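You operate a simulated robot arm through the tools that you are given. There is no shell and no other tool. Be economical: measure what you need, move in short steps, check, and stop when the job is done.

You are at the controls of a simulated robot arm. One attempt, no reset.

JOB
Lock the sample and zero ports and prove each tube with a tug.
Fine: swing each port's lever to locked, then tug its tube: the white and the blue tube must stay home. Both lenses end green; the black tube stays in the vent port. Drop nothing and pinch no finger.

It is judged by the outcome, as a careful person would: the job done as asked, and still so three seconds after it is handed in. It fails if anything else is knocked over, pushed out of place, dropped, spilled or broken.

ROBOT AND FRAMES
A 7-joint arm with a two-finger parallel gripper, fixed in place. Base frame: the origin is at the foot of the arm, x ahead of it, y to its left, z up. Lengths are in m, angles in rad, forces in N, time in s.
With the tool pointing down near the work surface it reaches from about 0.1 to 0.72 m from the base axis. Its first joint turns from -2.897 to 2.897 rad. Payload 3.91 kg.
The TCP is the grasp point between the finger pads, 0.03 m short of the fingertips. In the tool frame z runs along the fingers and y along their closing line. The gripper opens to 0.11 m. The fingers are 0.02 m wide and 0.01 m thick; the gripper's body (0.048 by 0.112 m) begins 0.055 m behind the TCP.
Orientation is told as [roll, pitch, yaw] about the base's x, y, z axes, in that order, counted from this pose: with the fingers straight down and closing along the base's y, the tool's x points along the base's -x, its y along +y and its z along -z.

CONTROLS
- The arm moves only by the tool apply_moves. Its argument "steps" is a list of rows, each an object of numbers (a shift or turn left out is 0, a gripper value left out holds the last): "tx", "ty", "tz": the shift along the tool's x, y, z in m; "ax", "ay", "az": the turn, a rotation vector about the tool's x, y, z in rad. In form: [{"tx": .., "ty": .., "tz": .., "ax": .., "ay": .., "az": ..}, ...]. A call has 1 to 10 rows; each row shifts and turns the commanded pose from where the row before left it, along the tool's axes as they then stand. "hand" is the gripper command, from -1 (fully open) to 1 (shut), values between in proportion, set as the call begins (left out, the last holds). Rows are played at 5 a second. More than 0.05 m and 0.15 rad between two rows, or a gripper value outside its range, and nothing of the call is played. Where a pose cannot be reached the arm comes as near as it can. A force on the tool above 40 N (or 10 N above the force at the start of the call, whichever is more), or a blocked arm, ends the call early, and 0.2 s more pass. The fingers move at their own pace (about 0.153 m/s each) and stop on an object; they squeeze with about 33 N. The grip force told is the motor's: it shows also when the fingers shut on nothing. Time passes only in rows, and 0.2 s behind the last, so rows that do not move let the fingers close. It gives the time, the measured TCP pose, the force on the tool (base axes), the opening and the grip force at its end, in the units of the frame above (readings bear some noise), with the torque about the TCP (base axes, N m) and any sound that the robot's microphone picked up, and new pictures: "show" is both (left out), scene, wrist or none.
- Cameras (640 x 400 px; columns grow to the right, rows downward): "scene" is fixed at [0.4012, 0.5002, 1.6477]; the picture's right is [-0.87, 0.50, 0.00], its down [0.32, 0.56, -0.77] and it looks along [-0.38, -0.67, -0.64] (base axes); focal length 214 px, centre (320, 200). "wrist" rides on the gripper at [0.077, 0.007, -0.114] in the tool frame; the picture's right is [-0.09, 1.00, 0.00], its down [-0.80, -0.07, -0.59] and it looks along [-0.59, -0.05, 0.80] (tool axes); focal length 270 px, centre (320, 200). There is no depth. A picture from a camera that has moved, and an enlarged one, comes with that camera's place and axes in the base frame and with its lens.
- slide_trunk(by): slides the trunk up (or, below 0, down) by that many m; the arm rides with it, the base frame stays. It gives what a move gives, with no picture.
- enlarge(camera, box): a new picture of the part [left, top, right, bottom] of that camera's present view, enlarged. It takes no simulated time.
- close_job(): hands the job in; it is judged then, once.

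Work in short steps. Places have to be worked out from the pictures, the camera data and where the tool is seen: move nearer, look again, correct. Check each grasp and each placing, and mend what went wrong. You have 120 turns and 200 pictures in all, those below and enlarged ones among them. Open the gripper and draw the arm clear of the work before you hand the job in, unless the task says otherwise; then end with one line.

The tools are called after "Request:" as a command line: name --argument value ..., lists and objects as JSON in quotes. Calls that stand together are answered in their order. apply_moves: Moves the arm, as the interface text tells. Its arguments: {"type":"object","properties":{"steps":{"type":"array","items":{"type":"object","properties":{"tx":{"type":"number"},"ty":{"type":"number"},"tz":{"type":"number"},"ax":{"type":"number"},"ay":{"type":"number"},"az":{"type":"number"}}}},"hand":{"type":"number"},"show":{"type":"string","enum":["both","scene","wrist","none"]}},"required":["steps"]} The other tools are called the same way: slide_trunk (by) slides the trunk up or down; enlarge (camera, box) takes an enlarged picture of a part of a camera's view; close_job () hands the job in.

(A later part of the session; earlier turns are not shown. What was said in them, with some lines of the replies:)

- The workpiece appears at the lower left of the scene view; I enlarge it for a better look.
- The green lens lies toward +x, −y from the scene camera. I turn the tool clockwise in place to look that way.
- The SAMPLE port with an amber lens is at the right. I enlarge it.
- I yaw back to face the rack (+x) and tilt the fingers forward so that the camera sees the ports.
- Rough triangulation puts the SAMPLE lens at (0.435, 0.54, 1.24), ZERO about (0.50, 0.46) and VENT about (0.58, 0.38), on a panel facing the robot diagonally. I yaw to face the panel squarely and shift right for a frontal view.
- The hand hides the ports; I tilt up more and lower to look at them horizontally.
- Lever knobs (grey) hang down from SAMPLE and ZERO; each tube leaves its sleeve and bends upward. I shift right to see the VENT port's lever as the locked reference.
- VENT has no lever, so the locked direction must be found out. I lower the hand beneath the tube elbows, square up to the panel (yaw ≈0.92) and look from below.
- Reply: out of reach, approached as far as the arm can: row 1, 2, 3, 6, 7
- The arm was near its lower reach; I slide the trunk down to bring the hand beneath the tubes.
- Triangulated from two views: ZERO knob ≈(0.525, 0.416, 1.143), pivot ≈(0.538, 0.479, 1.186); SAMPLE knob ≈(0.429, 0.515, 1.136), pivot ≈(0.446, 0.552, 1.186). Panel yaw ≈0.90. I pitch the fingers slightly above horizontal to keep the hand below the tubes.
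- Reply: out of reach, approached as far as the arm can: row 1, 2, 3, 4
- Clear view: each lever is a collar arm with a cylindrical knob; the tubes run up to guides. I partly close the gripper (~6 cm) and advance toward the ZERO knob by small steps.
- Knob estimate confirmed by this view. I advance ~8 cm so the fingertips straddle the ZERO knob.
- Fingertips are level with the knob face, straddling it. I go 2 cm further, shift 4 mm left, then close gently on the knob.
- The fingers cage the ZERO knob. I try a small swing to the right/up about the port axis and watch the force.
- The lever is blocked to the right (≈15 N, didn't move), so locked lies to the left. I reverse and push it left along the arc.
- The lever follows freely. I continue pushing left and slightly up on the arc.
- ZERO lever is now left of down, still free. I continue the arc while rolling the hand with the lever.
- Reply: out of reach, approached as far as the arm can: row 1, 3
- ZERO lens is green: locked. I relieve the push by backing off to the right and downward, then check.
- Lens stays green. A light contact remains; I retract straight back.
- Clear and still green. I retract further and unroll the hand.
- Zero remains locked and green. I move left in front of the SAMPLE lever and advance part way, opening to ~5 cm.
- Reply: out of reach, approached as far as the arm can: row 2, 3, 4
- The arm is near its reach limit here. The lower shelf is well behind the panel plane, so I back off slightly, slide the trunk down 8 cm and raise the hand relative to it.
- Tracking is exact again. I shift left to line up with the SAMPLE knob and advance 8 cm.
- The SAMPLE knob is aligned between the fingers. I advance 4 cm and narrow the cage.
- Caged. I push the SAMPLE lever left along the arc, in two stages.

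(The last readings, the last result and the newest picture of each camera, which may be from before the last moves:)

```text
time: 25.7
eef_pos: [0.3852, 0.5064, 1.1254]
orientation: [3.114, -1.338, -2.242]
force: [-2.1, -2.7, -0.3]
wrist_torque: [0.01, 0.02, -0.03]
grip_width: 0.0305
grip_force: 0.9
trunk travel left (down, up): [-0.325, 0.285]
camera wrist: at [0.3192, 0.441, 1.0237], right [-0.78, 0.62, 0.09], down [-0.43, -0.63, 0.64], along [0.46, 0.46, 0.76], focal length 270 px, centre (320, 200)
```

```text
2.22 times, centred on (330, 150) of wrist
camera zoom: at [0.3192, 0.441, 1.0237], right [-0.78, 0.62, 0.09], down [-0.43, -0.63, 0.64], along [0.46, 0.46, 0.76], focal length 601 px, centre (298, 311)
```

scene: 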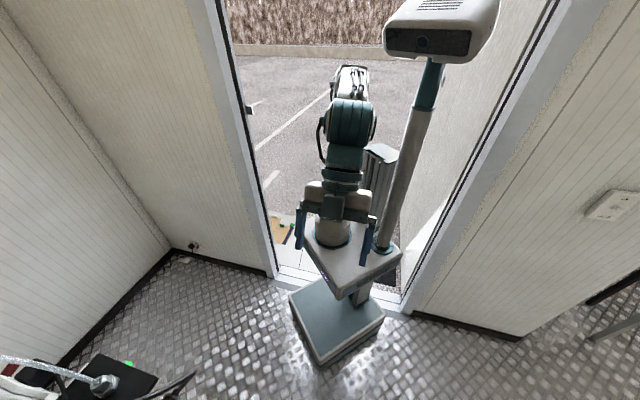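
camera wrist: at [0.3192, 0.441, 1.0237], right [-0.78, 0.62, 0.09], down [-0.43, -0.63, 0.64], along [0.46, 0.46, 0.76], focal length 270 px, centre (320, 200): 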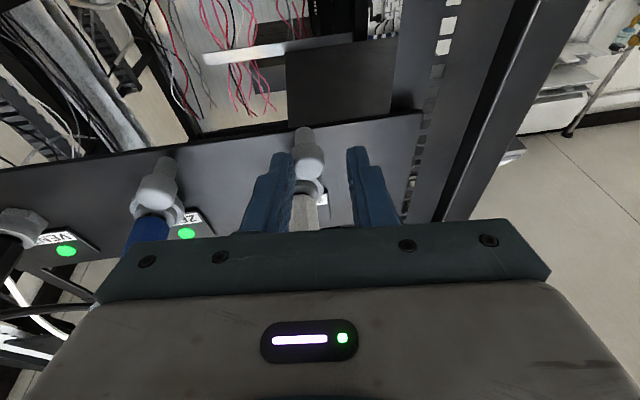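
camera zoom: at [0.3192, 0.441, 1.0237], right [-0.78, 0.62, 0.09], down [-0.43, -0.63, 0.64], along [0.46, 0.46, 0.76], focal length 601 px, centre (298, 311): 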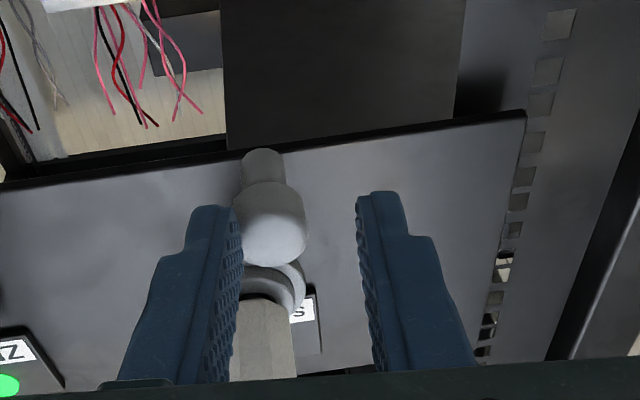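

It moves left; slight contact force backward, so I ease back 5 mm while continuing the push.

Request:
apply_moves --steps '[{"ty": 0.008, "tz": -0.005}, {"ty": 0.009, "tx": -0.001}, {"ty": 0.008, "tx": -0.003}]' --show "wrist"

Request:
enlarge --camera "wrist" --box '[200, 60, 460, 240]'

```text
time: 26.5
eef_pos: [0.3615, 0.5188, 1.1296]
orientation: [3.114, -1.338, -2.241]
force: [0.4, 0.0, -0.2]
wrist_torque: [0.01, -0.02, -0.02]
grip_width: 0.0302
grip_force: 0.1
trunk travel left (down, up): [-0.325, 0.285]
camera wrist: at [0.2966, 0.453, 1.0268], right [-0.78, 0.62, 0.09], down [-0.43, -0.63, 0.64], along [0.46, 0.46, 0.76], focal length 270 px, centre (320, 200)
```

wrist: 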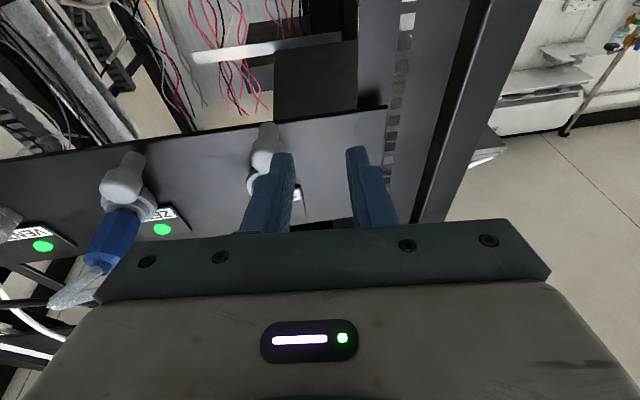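

```text
2.22 times, centred on (330, 150) of wrist
camera zoom: at [0.2966, 0.453, 1.0268], right [-0.78, 0.62, 0.09], down [-0.43, -0.63, 0.64], along [0.46, 0.46, 0.76], focal length 601 px, centre (298, 311)
```

zoom: 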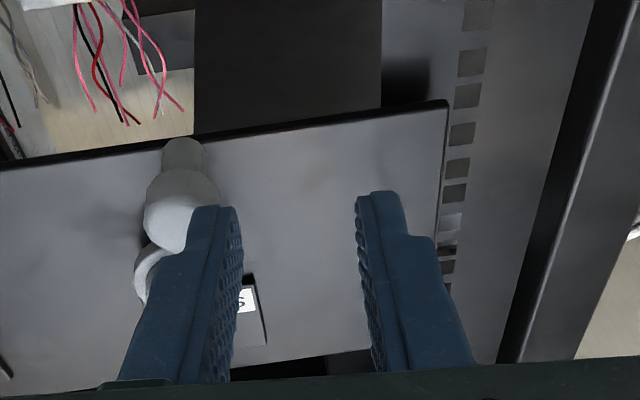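

The finger slipped past the knob's front. I retract to see the lever and lens.

Request:
apply_moves --steps '[{"tz": -0.03}, {"tz": -0.03}, {"ty": -0.02}]' --show "wrist"

Request:
enlarge --camera "wrist" --box '[180, 60, 440, 240]'

```text
time: 27.3
eef_pos: [0.3374, 0.4609, 1.1157]
orientation: [3.115, -1.339, -2.241]
force: [0.3, 0.2, 0.3]
wrist_torque: [-0.03, 0.0, -0.05]
grip_width: 0.0307
grip_force: 0.2
trunk travel left (down, up): [-0.325, 0.285]
camera wrist: at [0.2732, 0.3952, 1.0144], right [-0.78, 0.62, 0.09], down [-0.43, -0.63, 0.64], along [0.46, 0.46, 0.76], focal length 270 px, centre (320, 200)
```

wrist: 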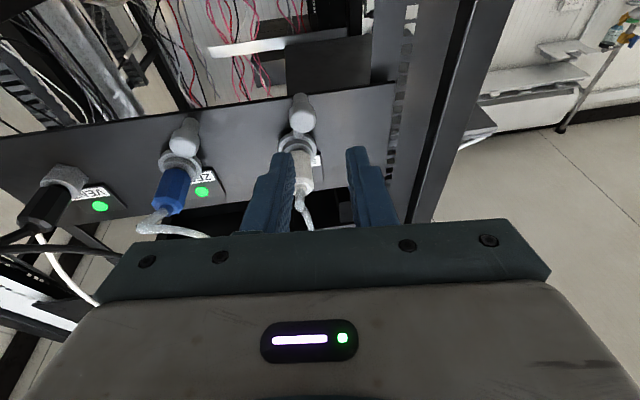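

```text
2.22 times, centred on (310, 150) of wrist
camera zoom: at [0.2732, 0.3952, 1.0144], right [-0.78, 0.62, 0.09], down [-0.43, -0.63, 0.64], along [0.46, 0.46, 0.76], focal length 601 px, centre (342, 311)
```

zoom: 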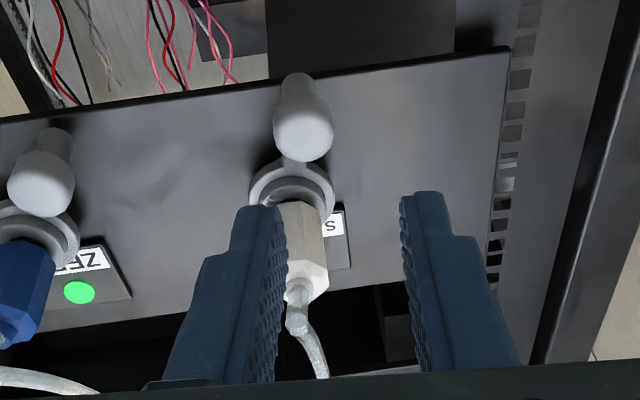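

SAMPLE lever is now ≈14° left of down, while ZERO locked at ≈40°. I pitch the fingers up more (to keep the palm away from the tube), widen, and go back in with deeper contact.

Request:
apply_moves --steps '[{"ay": -0.1}, {"ay": -0.1}, {"ty": -0.0176, "tx": 0.0245}, {"tz": 0.035}]' --hand 0.05 --show "wrist"

Request:
enlarge --camera "wrist" --box '[200, 60, 460, 240]'

```text
time: 28.3
eef_pos: [0.3815, 0.4831, 1.108]
orientation: [3.126, -1.139, -2.254]
force: [0.6, 0.2, 0.3]
wrist_torque: [-0.01, -0.04, 0.01]
grip_width: 0.0524
grip_force: 0.0
trunk travel left (down, up): [-0.325, 0.285]
camera wrist: at [0.3295, 0.4332, 0.9887], right [-0.79, 0.61, 0.09], down [-0.51, -0.72, 0.48], along [0.35, 0.33, 0.87], focal length 270 px, centre (320, 200)
```

wrist: 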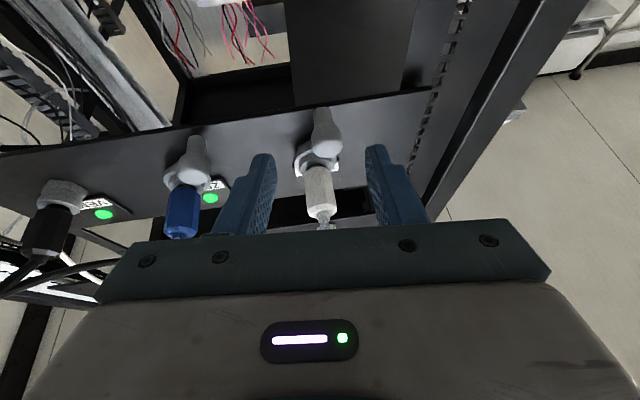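

```text
2.22 times, centred on (330, 150) of wrist
camera zoom: at [0.3295, 0.4332, 0.9887], right [-0.79, 0.61, 0.09], down [-0.51, -0.72, 0.48], along [0.35, 0.33, 0.87], focal length 601 px, centre (298, 311)
```

zoom: 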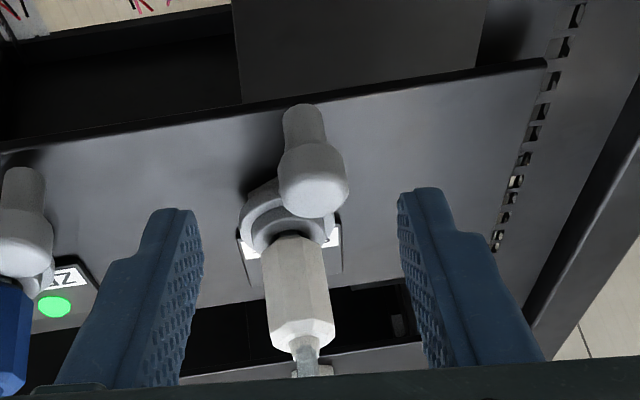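

Well aligned, with the palm now lower. I advance 3.8 cm, deeper on the knob.

Request:
apply_moves --steps '[{"tz": 0.02, "tx": 0.0}, {"tz": 0.018, "tx": -0.001}]' --show "none"

Request:
apply_moves --steps '[{}, {}]' --hand 0.45 --show "wrist"

Request:
enlarge --camera "wrist" --box '[200, 60, 460, 240]'

```text
time: 28.9
eef_pos: [0.4033, 0.5094, 1.1229]
orientation: [3.128, -1.138, -2.256]
force: [-0.7, 0.0, -0.2]
wrist_torque: [0.01, 0.02, 0.0]
grip_width: 0.0523
grip_force: 0.1
trunk travel left (down, up): [-0.325, 0.285]
```

```text
time: 29.5
eef_pos: [0.4043, 0.5087, 1.1239]
orientation: [3.127, -1.138, -2.256]
force: [0.1, 0.0, -0.4]
wrist_torque: [-0.02, -0.02, 0.0]
grip_width: 0.0302
grip_force: 0.1
trunk travel left (down, up): [-0.325, 0.285]
camera wrist: at [0.3518, 0.4601, 1.005], right [-0.79, 0.61, 0.09], down [-0.51, -0.72, 0.48], along [0.35, 0.33, 0.87], focal length 270 px, centre (320, 200)
```

wrist: 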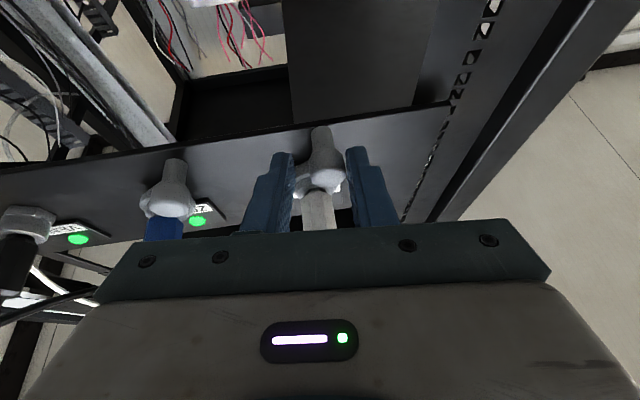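

```text
2.22 times, centred on (330, 150) of wrist
camera zoom: at [0.3518, 0.4601, 1.005], right [-0.79, 0.61, 0.09], down [-0.51, -0.72, 0.48], along [0.35, 0.33, 0.87], focal length 601 px, centre (298, 311)
```

zoom: 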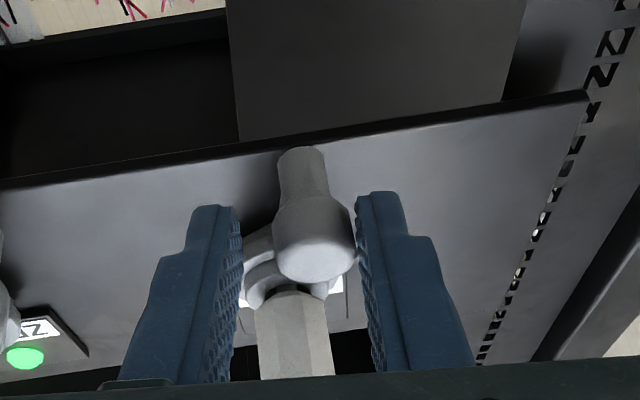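

Caged deeply. I push left and up along the arc.

Request:
apply_moves --steps '[{"ty": 0.009}, {"ty": 0.008, "tx": -0.002}, {"ty": 0.007, "tx": -0.004}]' --show "wrist"

Request:
enlarge --camera "wrist" --box '[200, 60, 460, 240]'

```text
time: 30.3
eef_pos: [0.3839, 0.523, 1.1287]
orientation: [3.126, -1.138, -2.254]
force: [0.7, -0.3, 0.1]
wrist_torque: [-0.02, -0.02, 0.03]
grip_width: 0.0304
grip_force: 0.0
trunk travel left (down, up): [-0.325, 0.285]
camera wrist: at [0.3316, 0.4732, 1.0098], right [-0.79, 0.61, 0.09], down [-0.51, -0.72, 0.48], along [0.35, 0.33, 0.87], focal length 270 px, centre (320, 200)
```

wrist: 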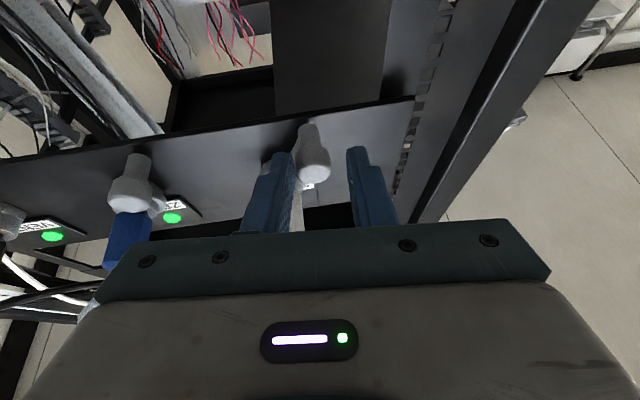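

```text
2.22 times, centred on (330, 150) of wrist
camera zoom: at [0.3316, 0.4732, 1.0098], right [-0.79, 0.61, 0.09], down [-0.51, -0.72, 0.48], along [0.35, 0.33, 0.87], focal length 601 px, centre (298, 311)
```

zoom: 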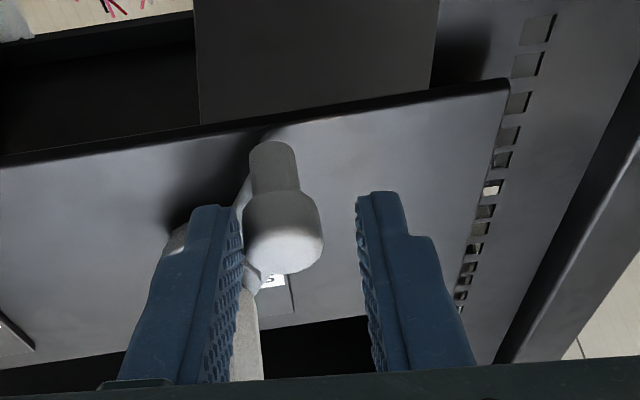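

Still free. A bit further.

Request:
apply_moves --steps '[{"ty": 0.006, "tx": -0.004, "tz": 0.001}, {"ty": 0.006, "tx": -0.005, "tz": 0.001}]' --show "wrist"

Request:
enlarge --camera "wrist" --box '[200, 60, 460, 240]'

```text
time: 30.9
eef_pos: [0.3765, 0.5254, 1.136]
orientation: [3.121, -1.14, -2.255]
force: [8.8, -7.4, -6.0]
wrist_torque: [0.0, 0.3, -0.31]
grip_width: 0.0358
grip_force: 5.3
trunk travel left (down, up): [-0.325, 0.285]
camera wrist: at [0.3242, 0.4764, 1.0186], right [-0.78, 0.62, 0.09], down [-0.51, -0.71, 0.48], along [0.36, 0.33, 0.87], focal length 270 px, centre (320, 200)
```

wrist: 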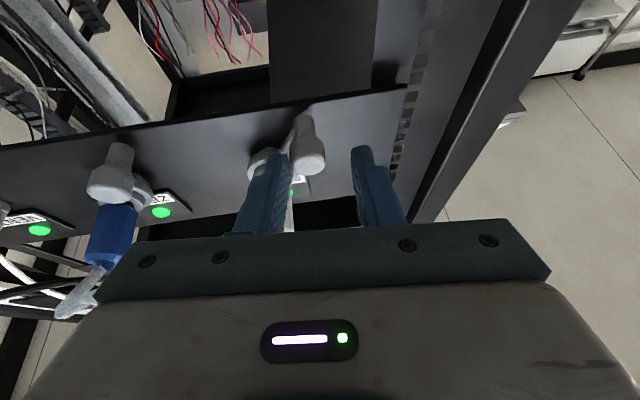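

```text
2.22 times, centred on (330, 150) of wrist
camera zoom: at [0.3242, 0.4764, 1.0186], right [-0.78, 0.62, 0.09], down [-0.51, -0.71, 0.48], along [0.36, 0.33, 0.87], focal length 601 px, centre (298, 311)
```

zoom: 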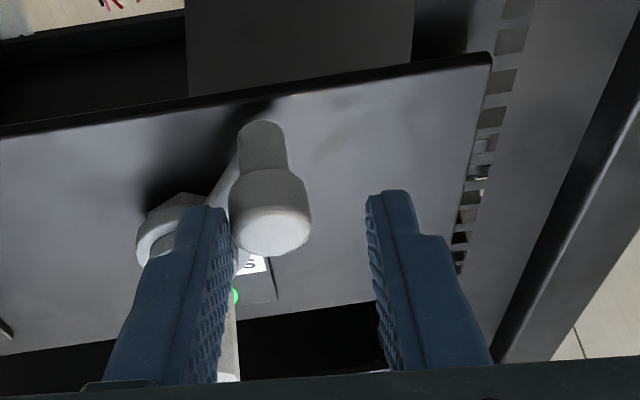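

SAMPLE lens shows green at the end stop. I back off the push and retract.

Request:
apply_moves --steps '[{"ty": -0.008, "tx": 0.007}, {"tx": 0.004, "tz": -0.015}, {"tz": -0.03}, {"tz": -0.03}]' --show "wrist"

Request:
enlarge --camera "wrist" --box '[60, 60, 440, 240]'

```text
time: 31.9
eef_pos: [0.337, 0.475, 1.0969]
orientation: [3.125, -1.138, -2.254]
force: [0.2, -0.5, 0.3]
wrist_torque: [-0.01, 0.0, -0.01]
grip_width: 0.0303
grip_force: 0.1
trunk travel left (down, up): [-0.325, 0.285]
camera wrist: at [0.2857, 0.4253, 0.9776], right [-0.79, 0.61, 0.09], down [-0.51, -0.72, 0.48], along [0.35, 0.33, 0.87], focal length 270 px, centre (320, 200)
```

wrist: 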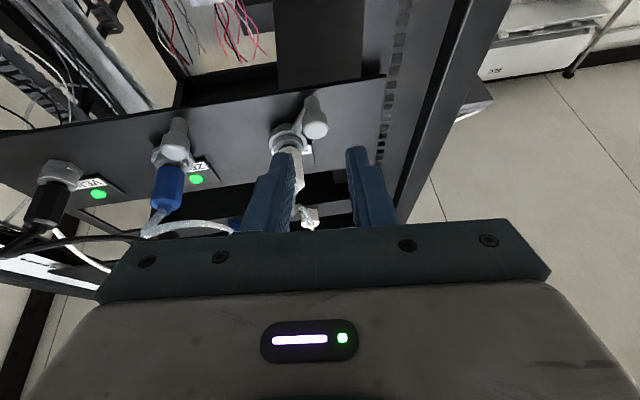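

```text
1.68 times, centred on (250, 150) of wrist
camera zoom: at [0.2857, 0.4253, 0.9776], right [-0.79, 0.61, 0.09], down [-0.51, -0.72, 0.48], along [0.35, 0.33, 0.87], focal length 455 px, centre (438, 284)
```

zoom: 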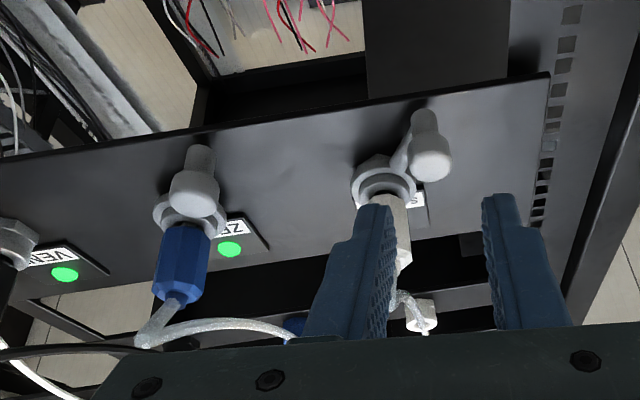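

Next comes the tug test. I shift right to line up with the SAMPLE sleeve and pitch the fingers up steeply so they can straddle the sleeve from below, away from the tube bend and lever.

Request:
apply_moves --steps '[{"ty": -0.02}, {"ty": -0.018}, {"ay": -0.15}, {"ay": -0.15}, {"ay": -0.15}]' --hand -0.09 --show "wrist"

```text
time: 33.1
eef_pos: [0.3674, 0.4514, 1.0959]
orientation: [3.133, -0.685, -2.262]
force: [-0.4, 0.0, 0.7]
wrist_torque: [-0.03, 0.01, 0.0]
grip_width: 0.0598
grip_force: 0.0
trunk travel left (down, up): [-0.325, 0.285]
camera wrist: at [0.3522, 0.4463, 0.9585], right [-0.81, 0.59, 0.06], down [-0.59, -0.81, 0.05], along [0.08, 0.0, 1.0], focal length 270 px, centre (320, 200)
```

wrist: 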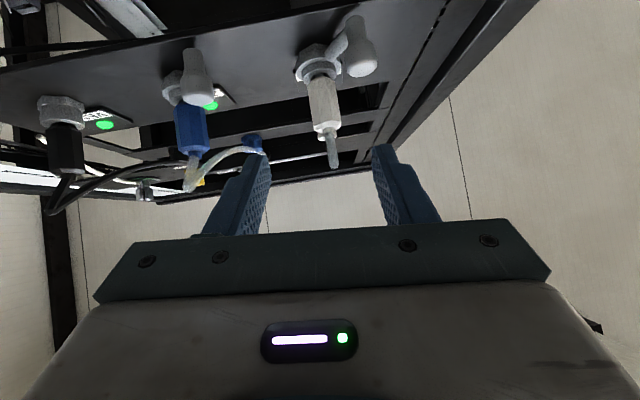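

From below, the SAMPLE sleeve is directly along the tool axis. I advance 7 cm and check.

Request:
apply_moves --steps '[{"tz": 0.025}, {"tz": 0.025}, {"tz": 0.02, "ty": 0.002}]' --show "wrist"

Request:
enlarge --camera "wrist" --box '[180, 0, 460, 240]'

```text
time: 33.9
eef_pos: [0.3926, 0.4868, 1.1514]
orientation: [3.132, -0.69, -2.264]
force: [0.6, -0.4, 0.1]
wrist_torque: [0.0, 0.01, 0.0]
grip_width: 0.06
grip_force: 0.1
trunk travel left (down, up): [-0.325, 0.285]
camera wrist: at [0.3801, 0.4818, 1.0128], right [-0.81, 0.59, 0.06], down [-0.59, -0.81, 0.05], along [0.08, 0.0, 1.0], focal length 270 px, centre (320, 200)
```

wrist: 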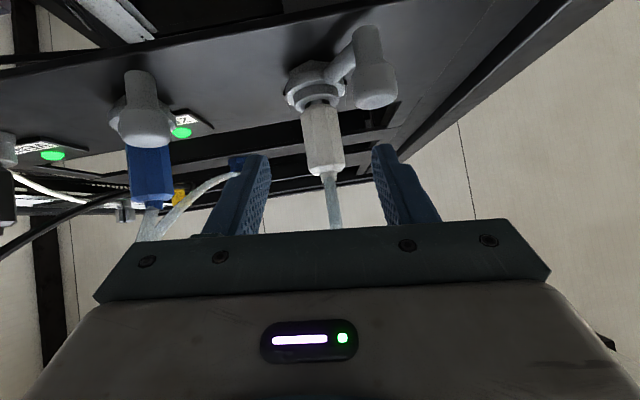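

```text
1.67 times, centred on (320, 120) of wrist
camera zoom: at [0.3801, 0.4818, 1.0128], right [-0.81, 0.59, 0.06], down [-0.59, -0.81, 0.05], along [0.08, 0.0, 1.0], focal length 450 px, centre (320, 333)
```

zoom: 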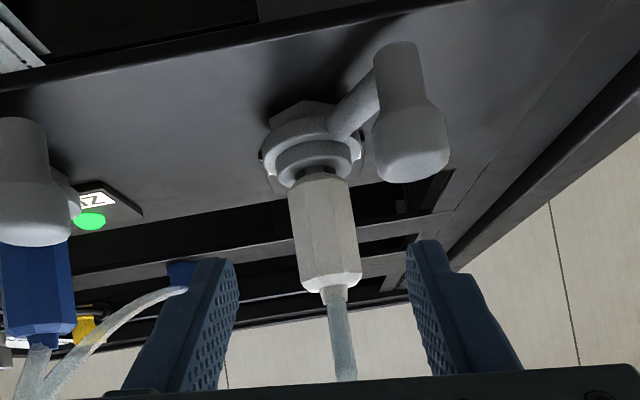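

Sleeve is centred between the fingers. I advance 3 cm so the tips pass beyond the sleeve, then close.

Request:
apply_moves --steps '[{"tz": 0.015}, {"tz": 0.015}]' --show "wrist"

Request:
enlarge --camera "wrist" --box '[180, 0, 460, 240]'

```text
time: 34.5
eef_pos: [0.4067, 0.5004, 1.1739]
orientation: [3.132, -0.688, -2.262]
force: [0.1, 0.1, 0.1]
wrist_torque: [-0.02, -0.02, 0.0]
grip_width: 0.0601
grip_force: 0.1
trunk travel left (down, up): [-0.325, 0.285]
camera wrist: at [0.3923, 0.4958, 1.0356], right [-0.81, 0.59, 0.06], down [-0.59, -0.81, 0.05], along [0.08, 0.0, 1.0], focal length 270 px, centre (320, 200)
```

wrist: 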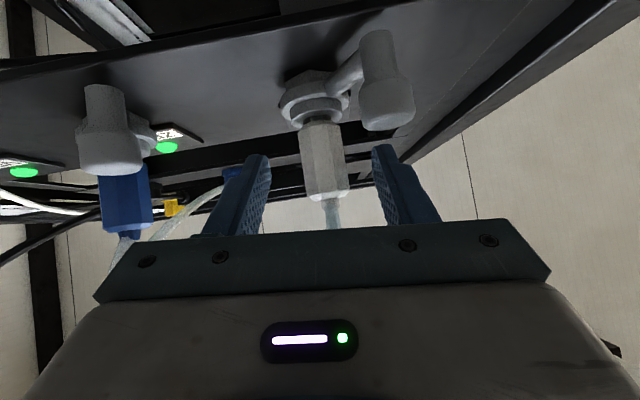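

```text
1.67 times, centred on (320, 120) of wrist
camera zoom: at [0.3923, 0.4958, 1.0356], right [-0.81, 0.59, 0.06], down [-0.59, -0.81, 0.05], along [0.08, 0.0, 1.0], focal length 450 px, centre (320, 333)
```

zoom: 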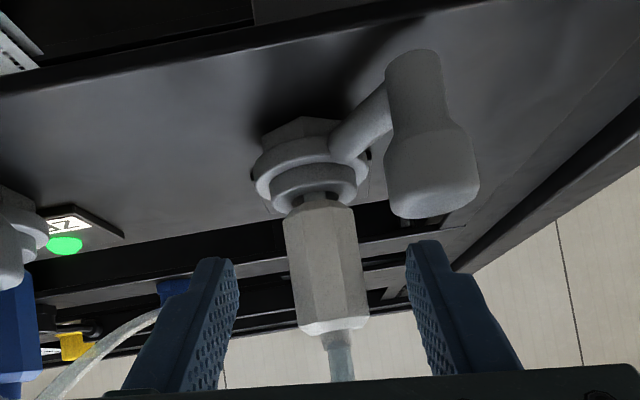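

Sleeve well between pads and knob clear of the left finger. Close on the white sleeve.

Request:
apply_moves --steps '[{"ty": 0.002}, {}, {}, {}]' --hand 1 --show "wrist"

```text
time: 35.5
eef_pos: [0.4033, 0.5017, 1.1734]
orientation: [3.135, -0.686, -2.264]
force: [2.6, 8.7, 6.2]
wrist_torque: [0.07, 0.05, -0.93]
grip_width: 0.0246
grip_force: 33.1
trunk travel left (down, up): [-0.325, 0.285]
camera wrist: at [0.3902, 0.4973, 1.0355], right [-0.81, 0.59, 0.06], down [-0.59, -0.81, 0.05], along [0.08, 0.0, 1.0], focal length 270 px, centre (320, 200)
```

wrist: 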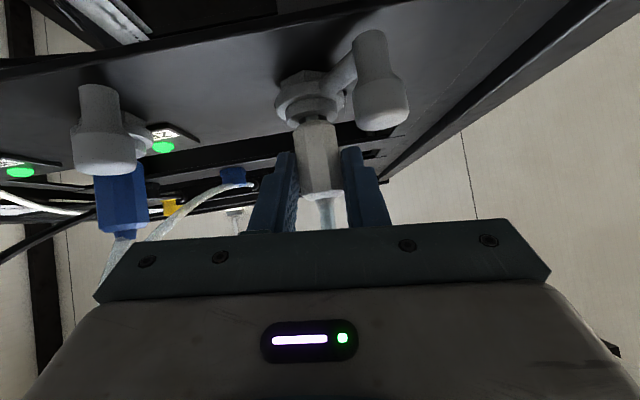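

Gripped (24.6 mm). I tug straight outward from the panel by 4 mm and read the force.

Request:
apply_moves --steps '[{"tx": -0.0031, "tz": -0.0025}]' --show "none"

```text
time: 35.9
eef_pos: [0.4029, 0.5009, 1.1732]
orientation: [3.134, -0.692, -2.264]
force: [12.4, 21.6, 13.2]
wrist_torque: [-0.18, 0.23, -0.88]
grip_width: 0.0248
grip_force: 33.0
trunk travel left (down, up): [-0.325, 0.285]
```

A pull of ≈25 N with under 1 mm travel: the white tube stays home. I hold briefly, then relax.

Request:
apply_moves --steps '[{}, {}, {"tx": 0.0031, "tz": 0.0025}]' --show "wrist"

Request:
apply_moves --steps '[{}, {}]' --hand -0.09 --show "wrist"

```text
time: 36.7
eef_pos: [0.4025, 0.5009, 1.1723]
orientation: [3.133, -0.689, -2.264]
force: [-7.8, -7.3, -6.3]
wrist_torque: [-0.47, 0.63, -0.91]
grip_width: 0.0245
grip_force: 32.9
trunk travel left (down, up): [-0.325, 0.285]
camera wrist: at [0.3886, 0.4958, 1.0343], right [-0.81, 0.59, 0.06], down [-0.59, -0.81, 0.05], along [0.08, 0.0, 1.0], focal length 270 px, centre (320, 200)
```

wrist: 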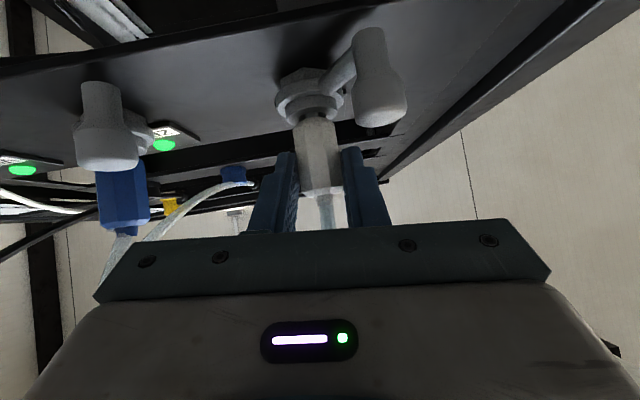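

```text
time: 37.3
eef_pos: [0.4042, 0.5016, 1.1733]
orientation: [3.133, -0.688, -2.264]
force: [-0.5, -0.1, -0.9]
wrist_torque: [-0.03, 0.02, -0.01]
grip_width: 0.06
grip_force: 0.1
trunk travel left (down, up): [-0.325, 0.285]
camera wrist: at [0.3899, 0.4968, 1.0354], right [-0.81, 0.59, 0.06], down [-0.59, -0.81, 0.05], along [0.08, 0.0, 1.0], focal length 270 px, centre (320, 200)
```

wrist: 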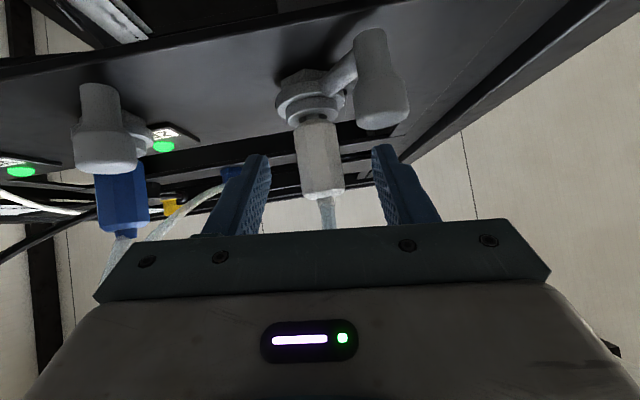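

Released cleanly. I retract and move over to the ZERO sleeve, staying below the tubes.

Request:
apply_moves --steps '[{"tz": -0.03}, {"tz": -0.035}, {"tz": -0.035}, {"ty": -0.04}, {"ty": -0.04}, {"ty": -0.0375}]' --show "wrist"

Request:
enlarge --camera "wrist" --box '[140, 0, 500, 240]'

```text
time: 38.7
eef_pos: [0.4538, 0.3763, 1.0958]
orientation: [3.133, -0.689, -2.262]
force: [0.1, -0.4, 0.1]
wrist_torque: [-0.01, -0.01, 0.01]
grip_width: 0.06
grip_force: 0.0
trunk travel left (down, up): [-0.325, 0.285]
camera wrist: at [0.4399, 0.3714, 0.9579], right [-0.81, 0.59, 0.06], down [-0.59, -0.81, 0.05], along [0.08, 0.0, 1.0], focal length 270 px, centre (320, 200)
```

wrist: 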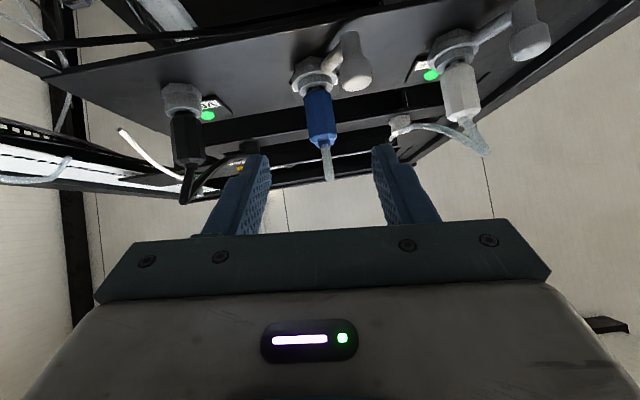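

```text
1.67 times, centred on (320, 120) of wrist
camera zoom: at [0.4399, 0.3714, 0.9579], right [-0.81, 0.59, 0.06], down [-0.59, -0.81, 0.05], along [0.08, 0.0, 1.0], focal length 450 px, centre (320, 333)
```

zoom: 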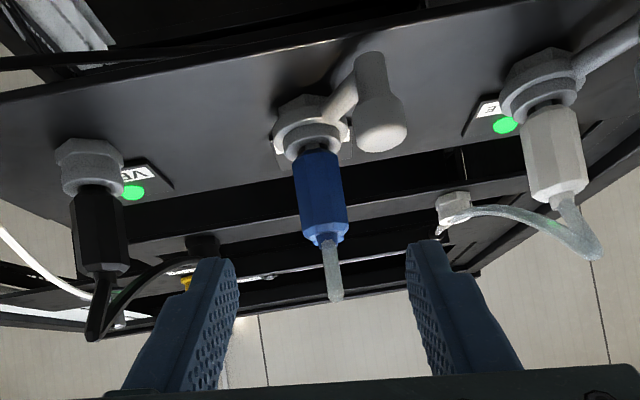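

Both lenses green. The ZERO sleeve is about 1 cm nearer than SAMPLE's was; I shift out 1 cm and advance 7 cm.

Request:
apply_moves --steps '[{"tx": -0.0077, "tz": -0.006}, {"tz": 0.035}, {"tz": 0.035}]' --show "wrist"

Request:
enlarge --camera "wrist" --box '[180, 0, 460, 240]'

```text
time: 39.5
eef_pos: [0.4758, 0.4048, 1.1514]
orientation: [3.133, -0.688, -2.264]
force: [-0.8, 0.3, -0.5]
wrist_torque: [0.01, -0.01, -0.01]
grip_width: 0.06
grip_force: 0.0
trunk travel left (down, up): [-0.325, 0.285]
camera wrist: at [0.4613, 0.4, 1.013], right [-0.81, 0.59, 0.06], down [-0.59, -0.81, 0.05], along [0.08, 0.0, 1.0], focal length 270 px, centre (320, 200)
```

wrist: 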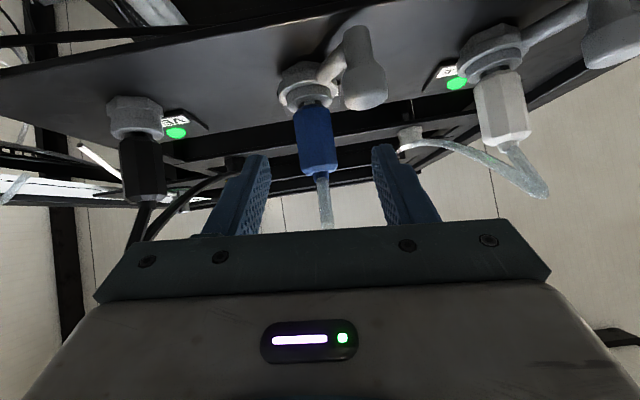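

```text
1.67 times, centred on (320, 120) of wrist
camera zoom: at [0.4613, 0.4, 1.013], right [-0.81, 0.59, 0.06], down [-0.59, -0.81, 0.05], along [0.08, 0.0, 1.0], focal length 450 px, centre (320, 333)
```

zoom: 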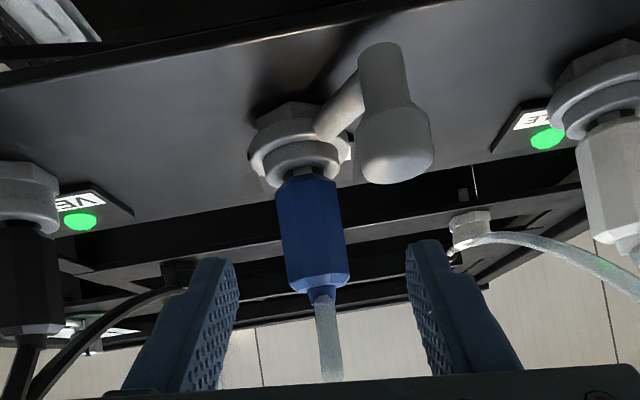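

Same view as SAMPLE had. Advance 3 cm and close on the blue sleeve.

Request:
apply_moves --steps '[{"tz": 0.015, "ty": -0.001}, {"tz": 0.015, "ty": -0.001}]' --show "wrist"

Request:
apply_moves --steps '[{}, {}, {}]' --hand 1 --show "wrist"

```text
time: 40.1
eef_pos: [0.488, 0.4169, 1.1722]
orientation: [3.133, -0.689, -2.265]
force: [-0.3, -0.9, -0.4]
wrist_torque: [-0.04, -0.01, -0.02]
grip_width: 0.0598
grip_force: 0.1
trunk travel left (down, up): [-0.325, 0.285]
camera wrist: at [0.4745, 0.4134, 1.0345], right [-0.81, 0.59, 0.06], down [-0.59, -0.81, 0.05], along [0.08, 0.0, 1.0], focal length 270 px, centre (320, 200)
```

wrist: 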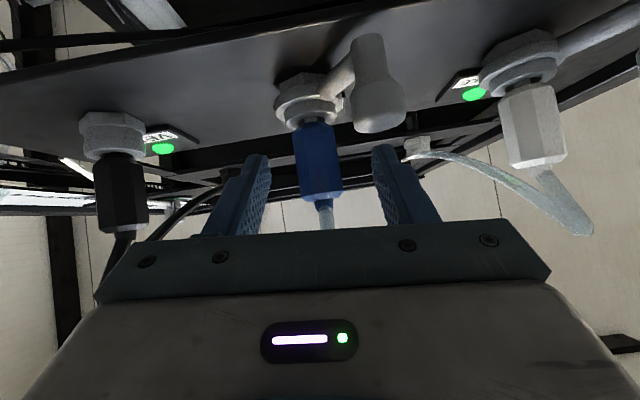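

```text
time: 40.9
eef_pos: [0.4889, 0.4175, 1.1724]
orientation: [3.133, -0.689, -2.264]
force: [2.2, 0.4, 0.7]
wrist_torque: [0.03, 0.11, -0.96]
grip_width: 0.0242
grip_force: 33.1
trunk travel left (down, up): [-0.325, 0.285]
camera wrist: at [0.4753, 0.4128, 1.0345], right [-0.81, 0.59, 0.06], down [-0.59, -0.81, 0.05], along [0.08, 0.0, 1.0], focal length 270 px, centre (320, 200)
```

wrist: 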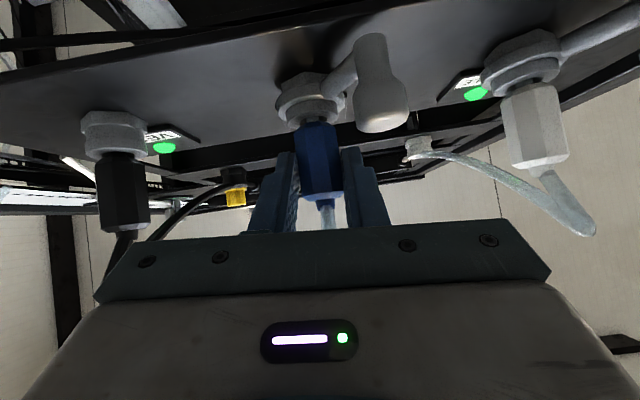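

Gripped at 24.2 mm with little side force. I tug outward 5 mm.

Request:
apply_moves --steps '[{"tx": -0.0031, "tz": -0.0025}, {"tx": -0.001, "tz": -0.0008}]' --show "none"

```text
time: 41.5
eef_pos: [0.4873, 0.4149, 1.1713]
orientation: [3.132, -0.69, -2.263]
force: [17.6, 17.2, 9.0]
wrist_torque: [-0.16, 0.27, -0.96]
grip_width: 0.0246
grip_force: 32.8
trunk travel left (down, up): [-0.325, 0.285]
```

≈24 N pull holds. I hold briefly, relax and release.

Request:
apply_moves --steps '[{}, {}, {"tx": 0.0035, "tz": 0.0028}]' --show "none"

Request:
apply_moves --steps '[{}, {}]' --hand -0.09 --show "none"

Request:
apply_moves --steps '[{"tz": -0.03}, {"tz": -0.035}, {"tz": -0.035}]' --show "wrist"

Request:
enlarge --camera "wrist" --box '[140, 0, 560, 240]'

```text
time: 42.3
eef_pos: [0.4871, 0.4152, 1.1714]
orientation: [3.133, -0.688, -2.264]
force: [-6.7, -7.9, -10.0]
wrist_torque: [-0.52, 0.62, -0.87]
grip_width: 0.0243
grip_force: 33.2
trunk travel left (down, up): [-0.325, 0.285]
```

```text
time: 42.9
eef_pos: [0.4878, 0.4158, 1.1722]
orientation: [3.132, -0.687, -2.262]
force: [0.3, 0.2, 0.4]
wrist_torque: [-0.01, -0.02, 0.0]
grip_width: 0.0603
grip_force: 0.1
trunk travel left (down, up): [-0.325, 0.285]
```

```text
time: 43.7
eef_pos: [0.4464, 0.367, 1.094]
orientation: [3.133, -0.687, -2.266]
force: [0.2, -0.2, 0.2]
wrist_torque: [0.02, -0.01, -0.01]
grip_width: 0.0603
grip_force: 0.1
trunk travel left (down, up): [-0.325, 0.285]
camera wrist: at [0.432, 0.3621, 0.9562], right [-0.81, 0.59, 0.06], down [-0.59, -0.81, 0.05], along [0.08, 0.0, 1.0], focal length 270 px, centre (320, 200)
```

wrist: 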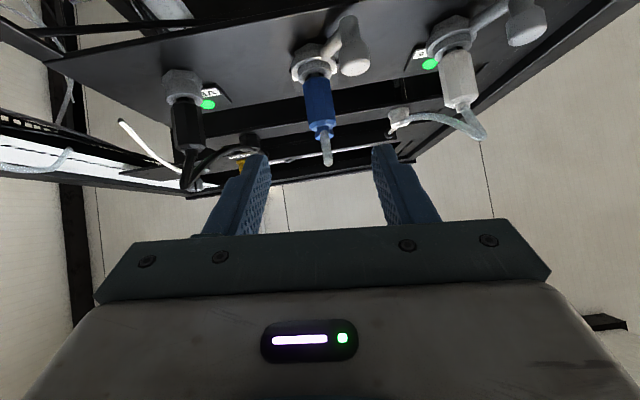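

```text
1.52 times, centred on (350, 120) of wrist
camera zoom: at [0.432, 0.3621, 0.9562], right [-0.81, 0.59, 0.06], down [-0.59, -0.81, 0.05], along [0.08, 0.0, 1.0], focal length 412 px, centre (274, 322)
```

zoom: 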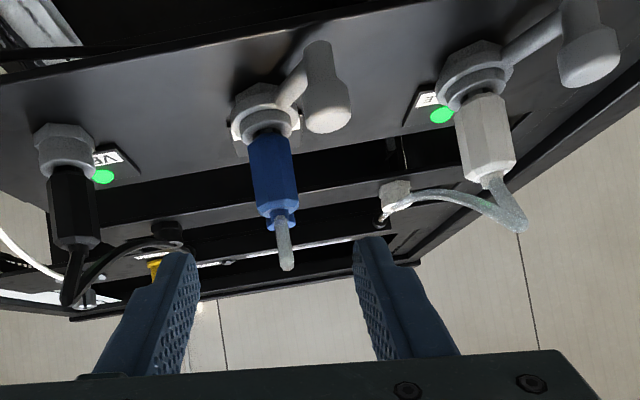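

Tubes are seated, SAMPLE and VENT green. I draw back, open fully and level out to verify the ZERO lens.

Request:
apply_moves --steps '[{"tz": -0.03}, {"tz": -0.03}, {"ay": 0.15}, {"ay": 0.15}, {"ay": 0.15, "tz": -0.03}, {"ay": 0.15, "tz": -0.03}, {"tz": -0.03, "ty": 0.04}]' --hand -1 --show "wrist"

Request:
enlarge --camera "wrist" --box '[160, 40, 480, 240]'

```text
time: 45.3
eef_pos: [0.3804, 0.3387, 1.0286]
orientation: [3.119, -1.291, -2.246]
force: [-0.4, 0.5, 0.1]
wrist_torque: [-0.02, -0.01, 0.01]
grip_width: 0.11
grip_force: 0.2
out of reach, approached as far as the arm can: row 6, 7
trunk travel left (down, up): [-0.325, 0.285]
camera wrist: at [0.3176, 0.2755, 0.9222], right [-0.78, 0.62, 0.09], down [-0.45, -0.66, 0.6], along [0.44, 0.43, 0.79], focal length 270 px, centre (320, 200)
```

wrist: 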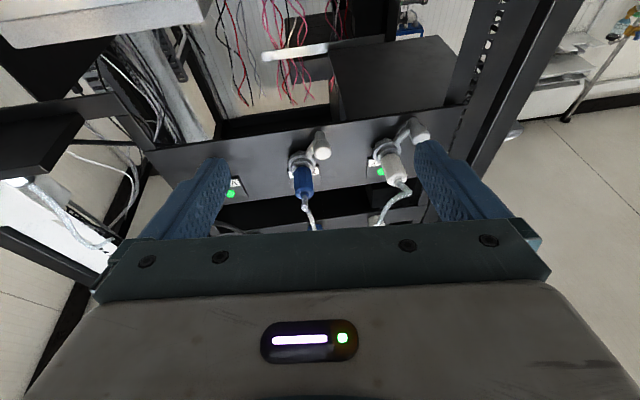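

```text
2.00 times, centred on (320, 140) of wrist
camera zoom: at [0.3176, 0.2755, 0.9222], right [-0.78, 0.62, 0.09], down [-0.45, -0.66, 0.6], along [0.44, 0.43, 0.79], focal length 541 px, centre (320, 320)
```

zoom: 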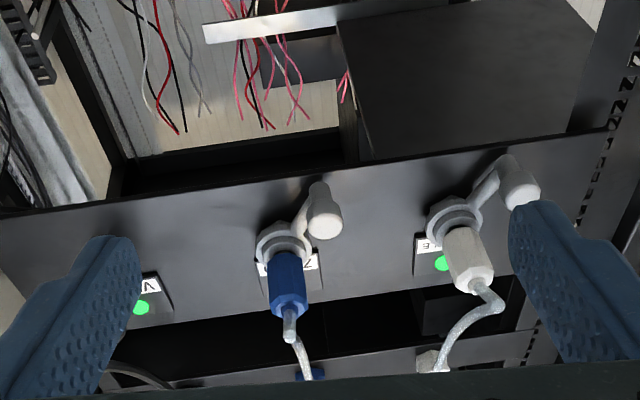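

ZERO's lens is hidden behind its sleeve; I shift right to see it.

Request:
apply_moves --steps '[{"ty": -0.04}, {"ty": -0.04}, {"ty": -0.03}]' --show "wrist"

Request:
enlarge --camera "wrist" --box '[200, 60, 500, 240]'

```text
time: 46.1
eef_pos: [0.4649, 0.2662, 1.0293]
orientation: [3.119, -1.288, -2.248]
force: [-0.5, -0.3, 0.3]
wrist_torque: [0.0, 0.02, -0.01]
grip_width: 0.11
grip_force: 0.1
trunk travel left (down, up): [-0.325, 0.285]
camera wrist: at [0.4027, 0.2032, 0.9229], right [-0.78, 0.62, 0.09], down [-0.45, -0.66, 0.6], along [0.43, 0.43, 0.79], focal length 270 px, centre (320, 200)
```

wrist: 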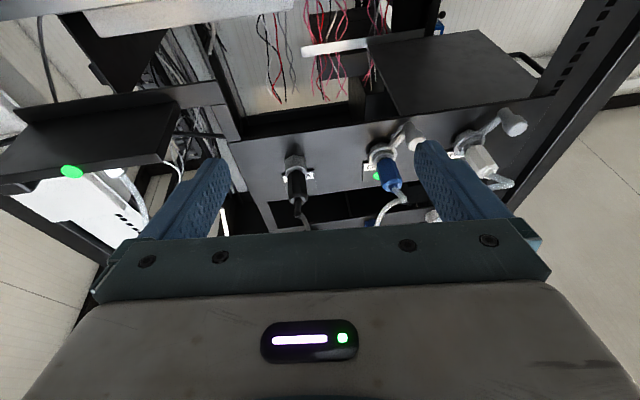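

```text
2.13 times, centred on (350, 150) of wrist
camera zoom: at [0.4027, 0.2032, 0.9229], right [-0.78, 0.62, 0.09], down [-0.45, -0.66, 0.6], along [0.43, 0.43, 0.79], focal length 577 px, centre (256, 307)
```

zoom: 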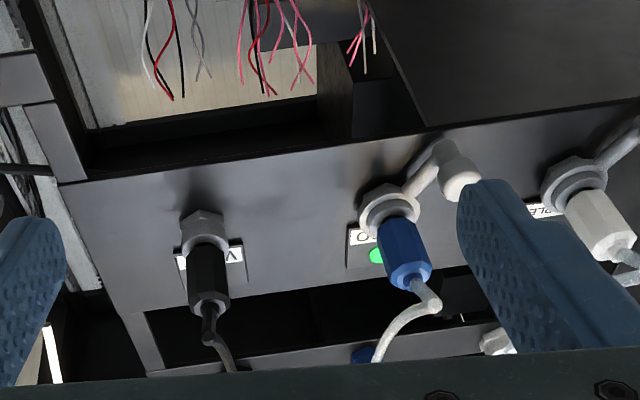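

ZERO is green too, and the black tube is in the vent port. I back off a little more, then hand in.

Request:
apply_moves --steps '[{"tz": -0.03}, {"tz": -0.03}, {"tz": -0.02}]' --show "none"

Request:
close_job

```text
time: 46.9
eef_pos: [0.4501, 0.2152, 1.0175]
orientation: [3.118, -1.287, -2.246]
force: [0.6, 0.3, 1.2]
wrist_torque: [0.02, 0.0, 0.01]
grip_width: 0.11
grip_force: 0.0
out of reach, approached as far as the arm can: row 2, 3
trunk travel left (down, up): [-0.325, 0.285]
```

```text
The job is handed in.
```

The sample and zero ports are locked with green lenses; the white and blue tubes each held a tug of about 24 N, the black tube is still in the vent port, and the arm is open and clear of the work.
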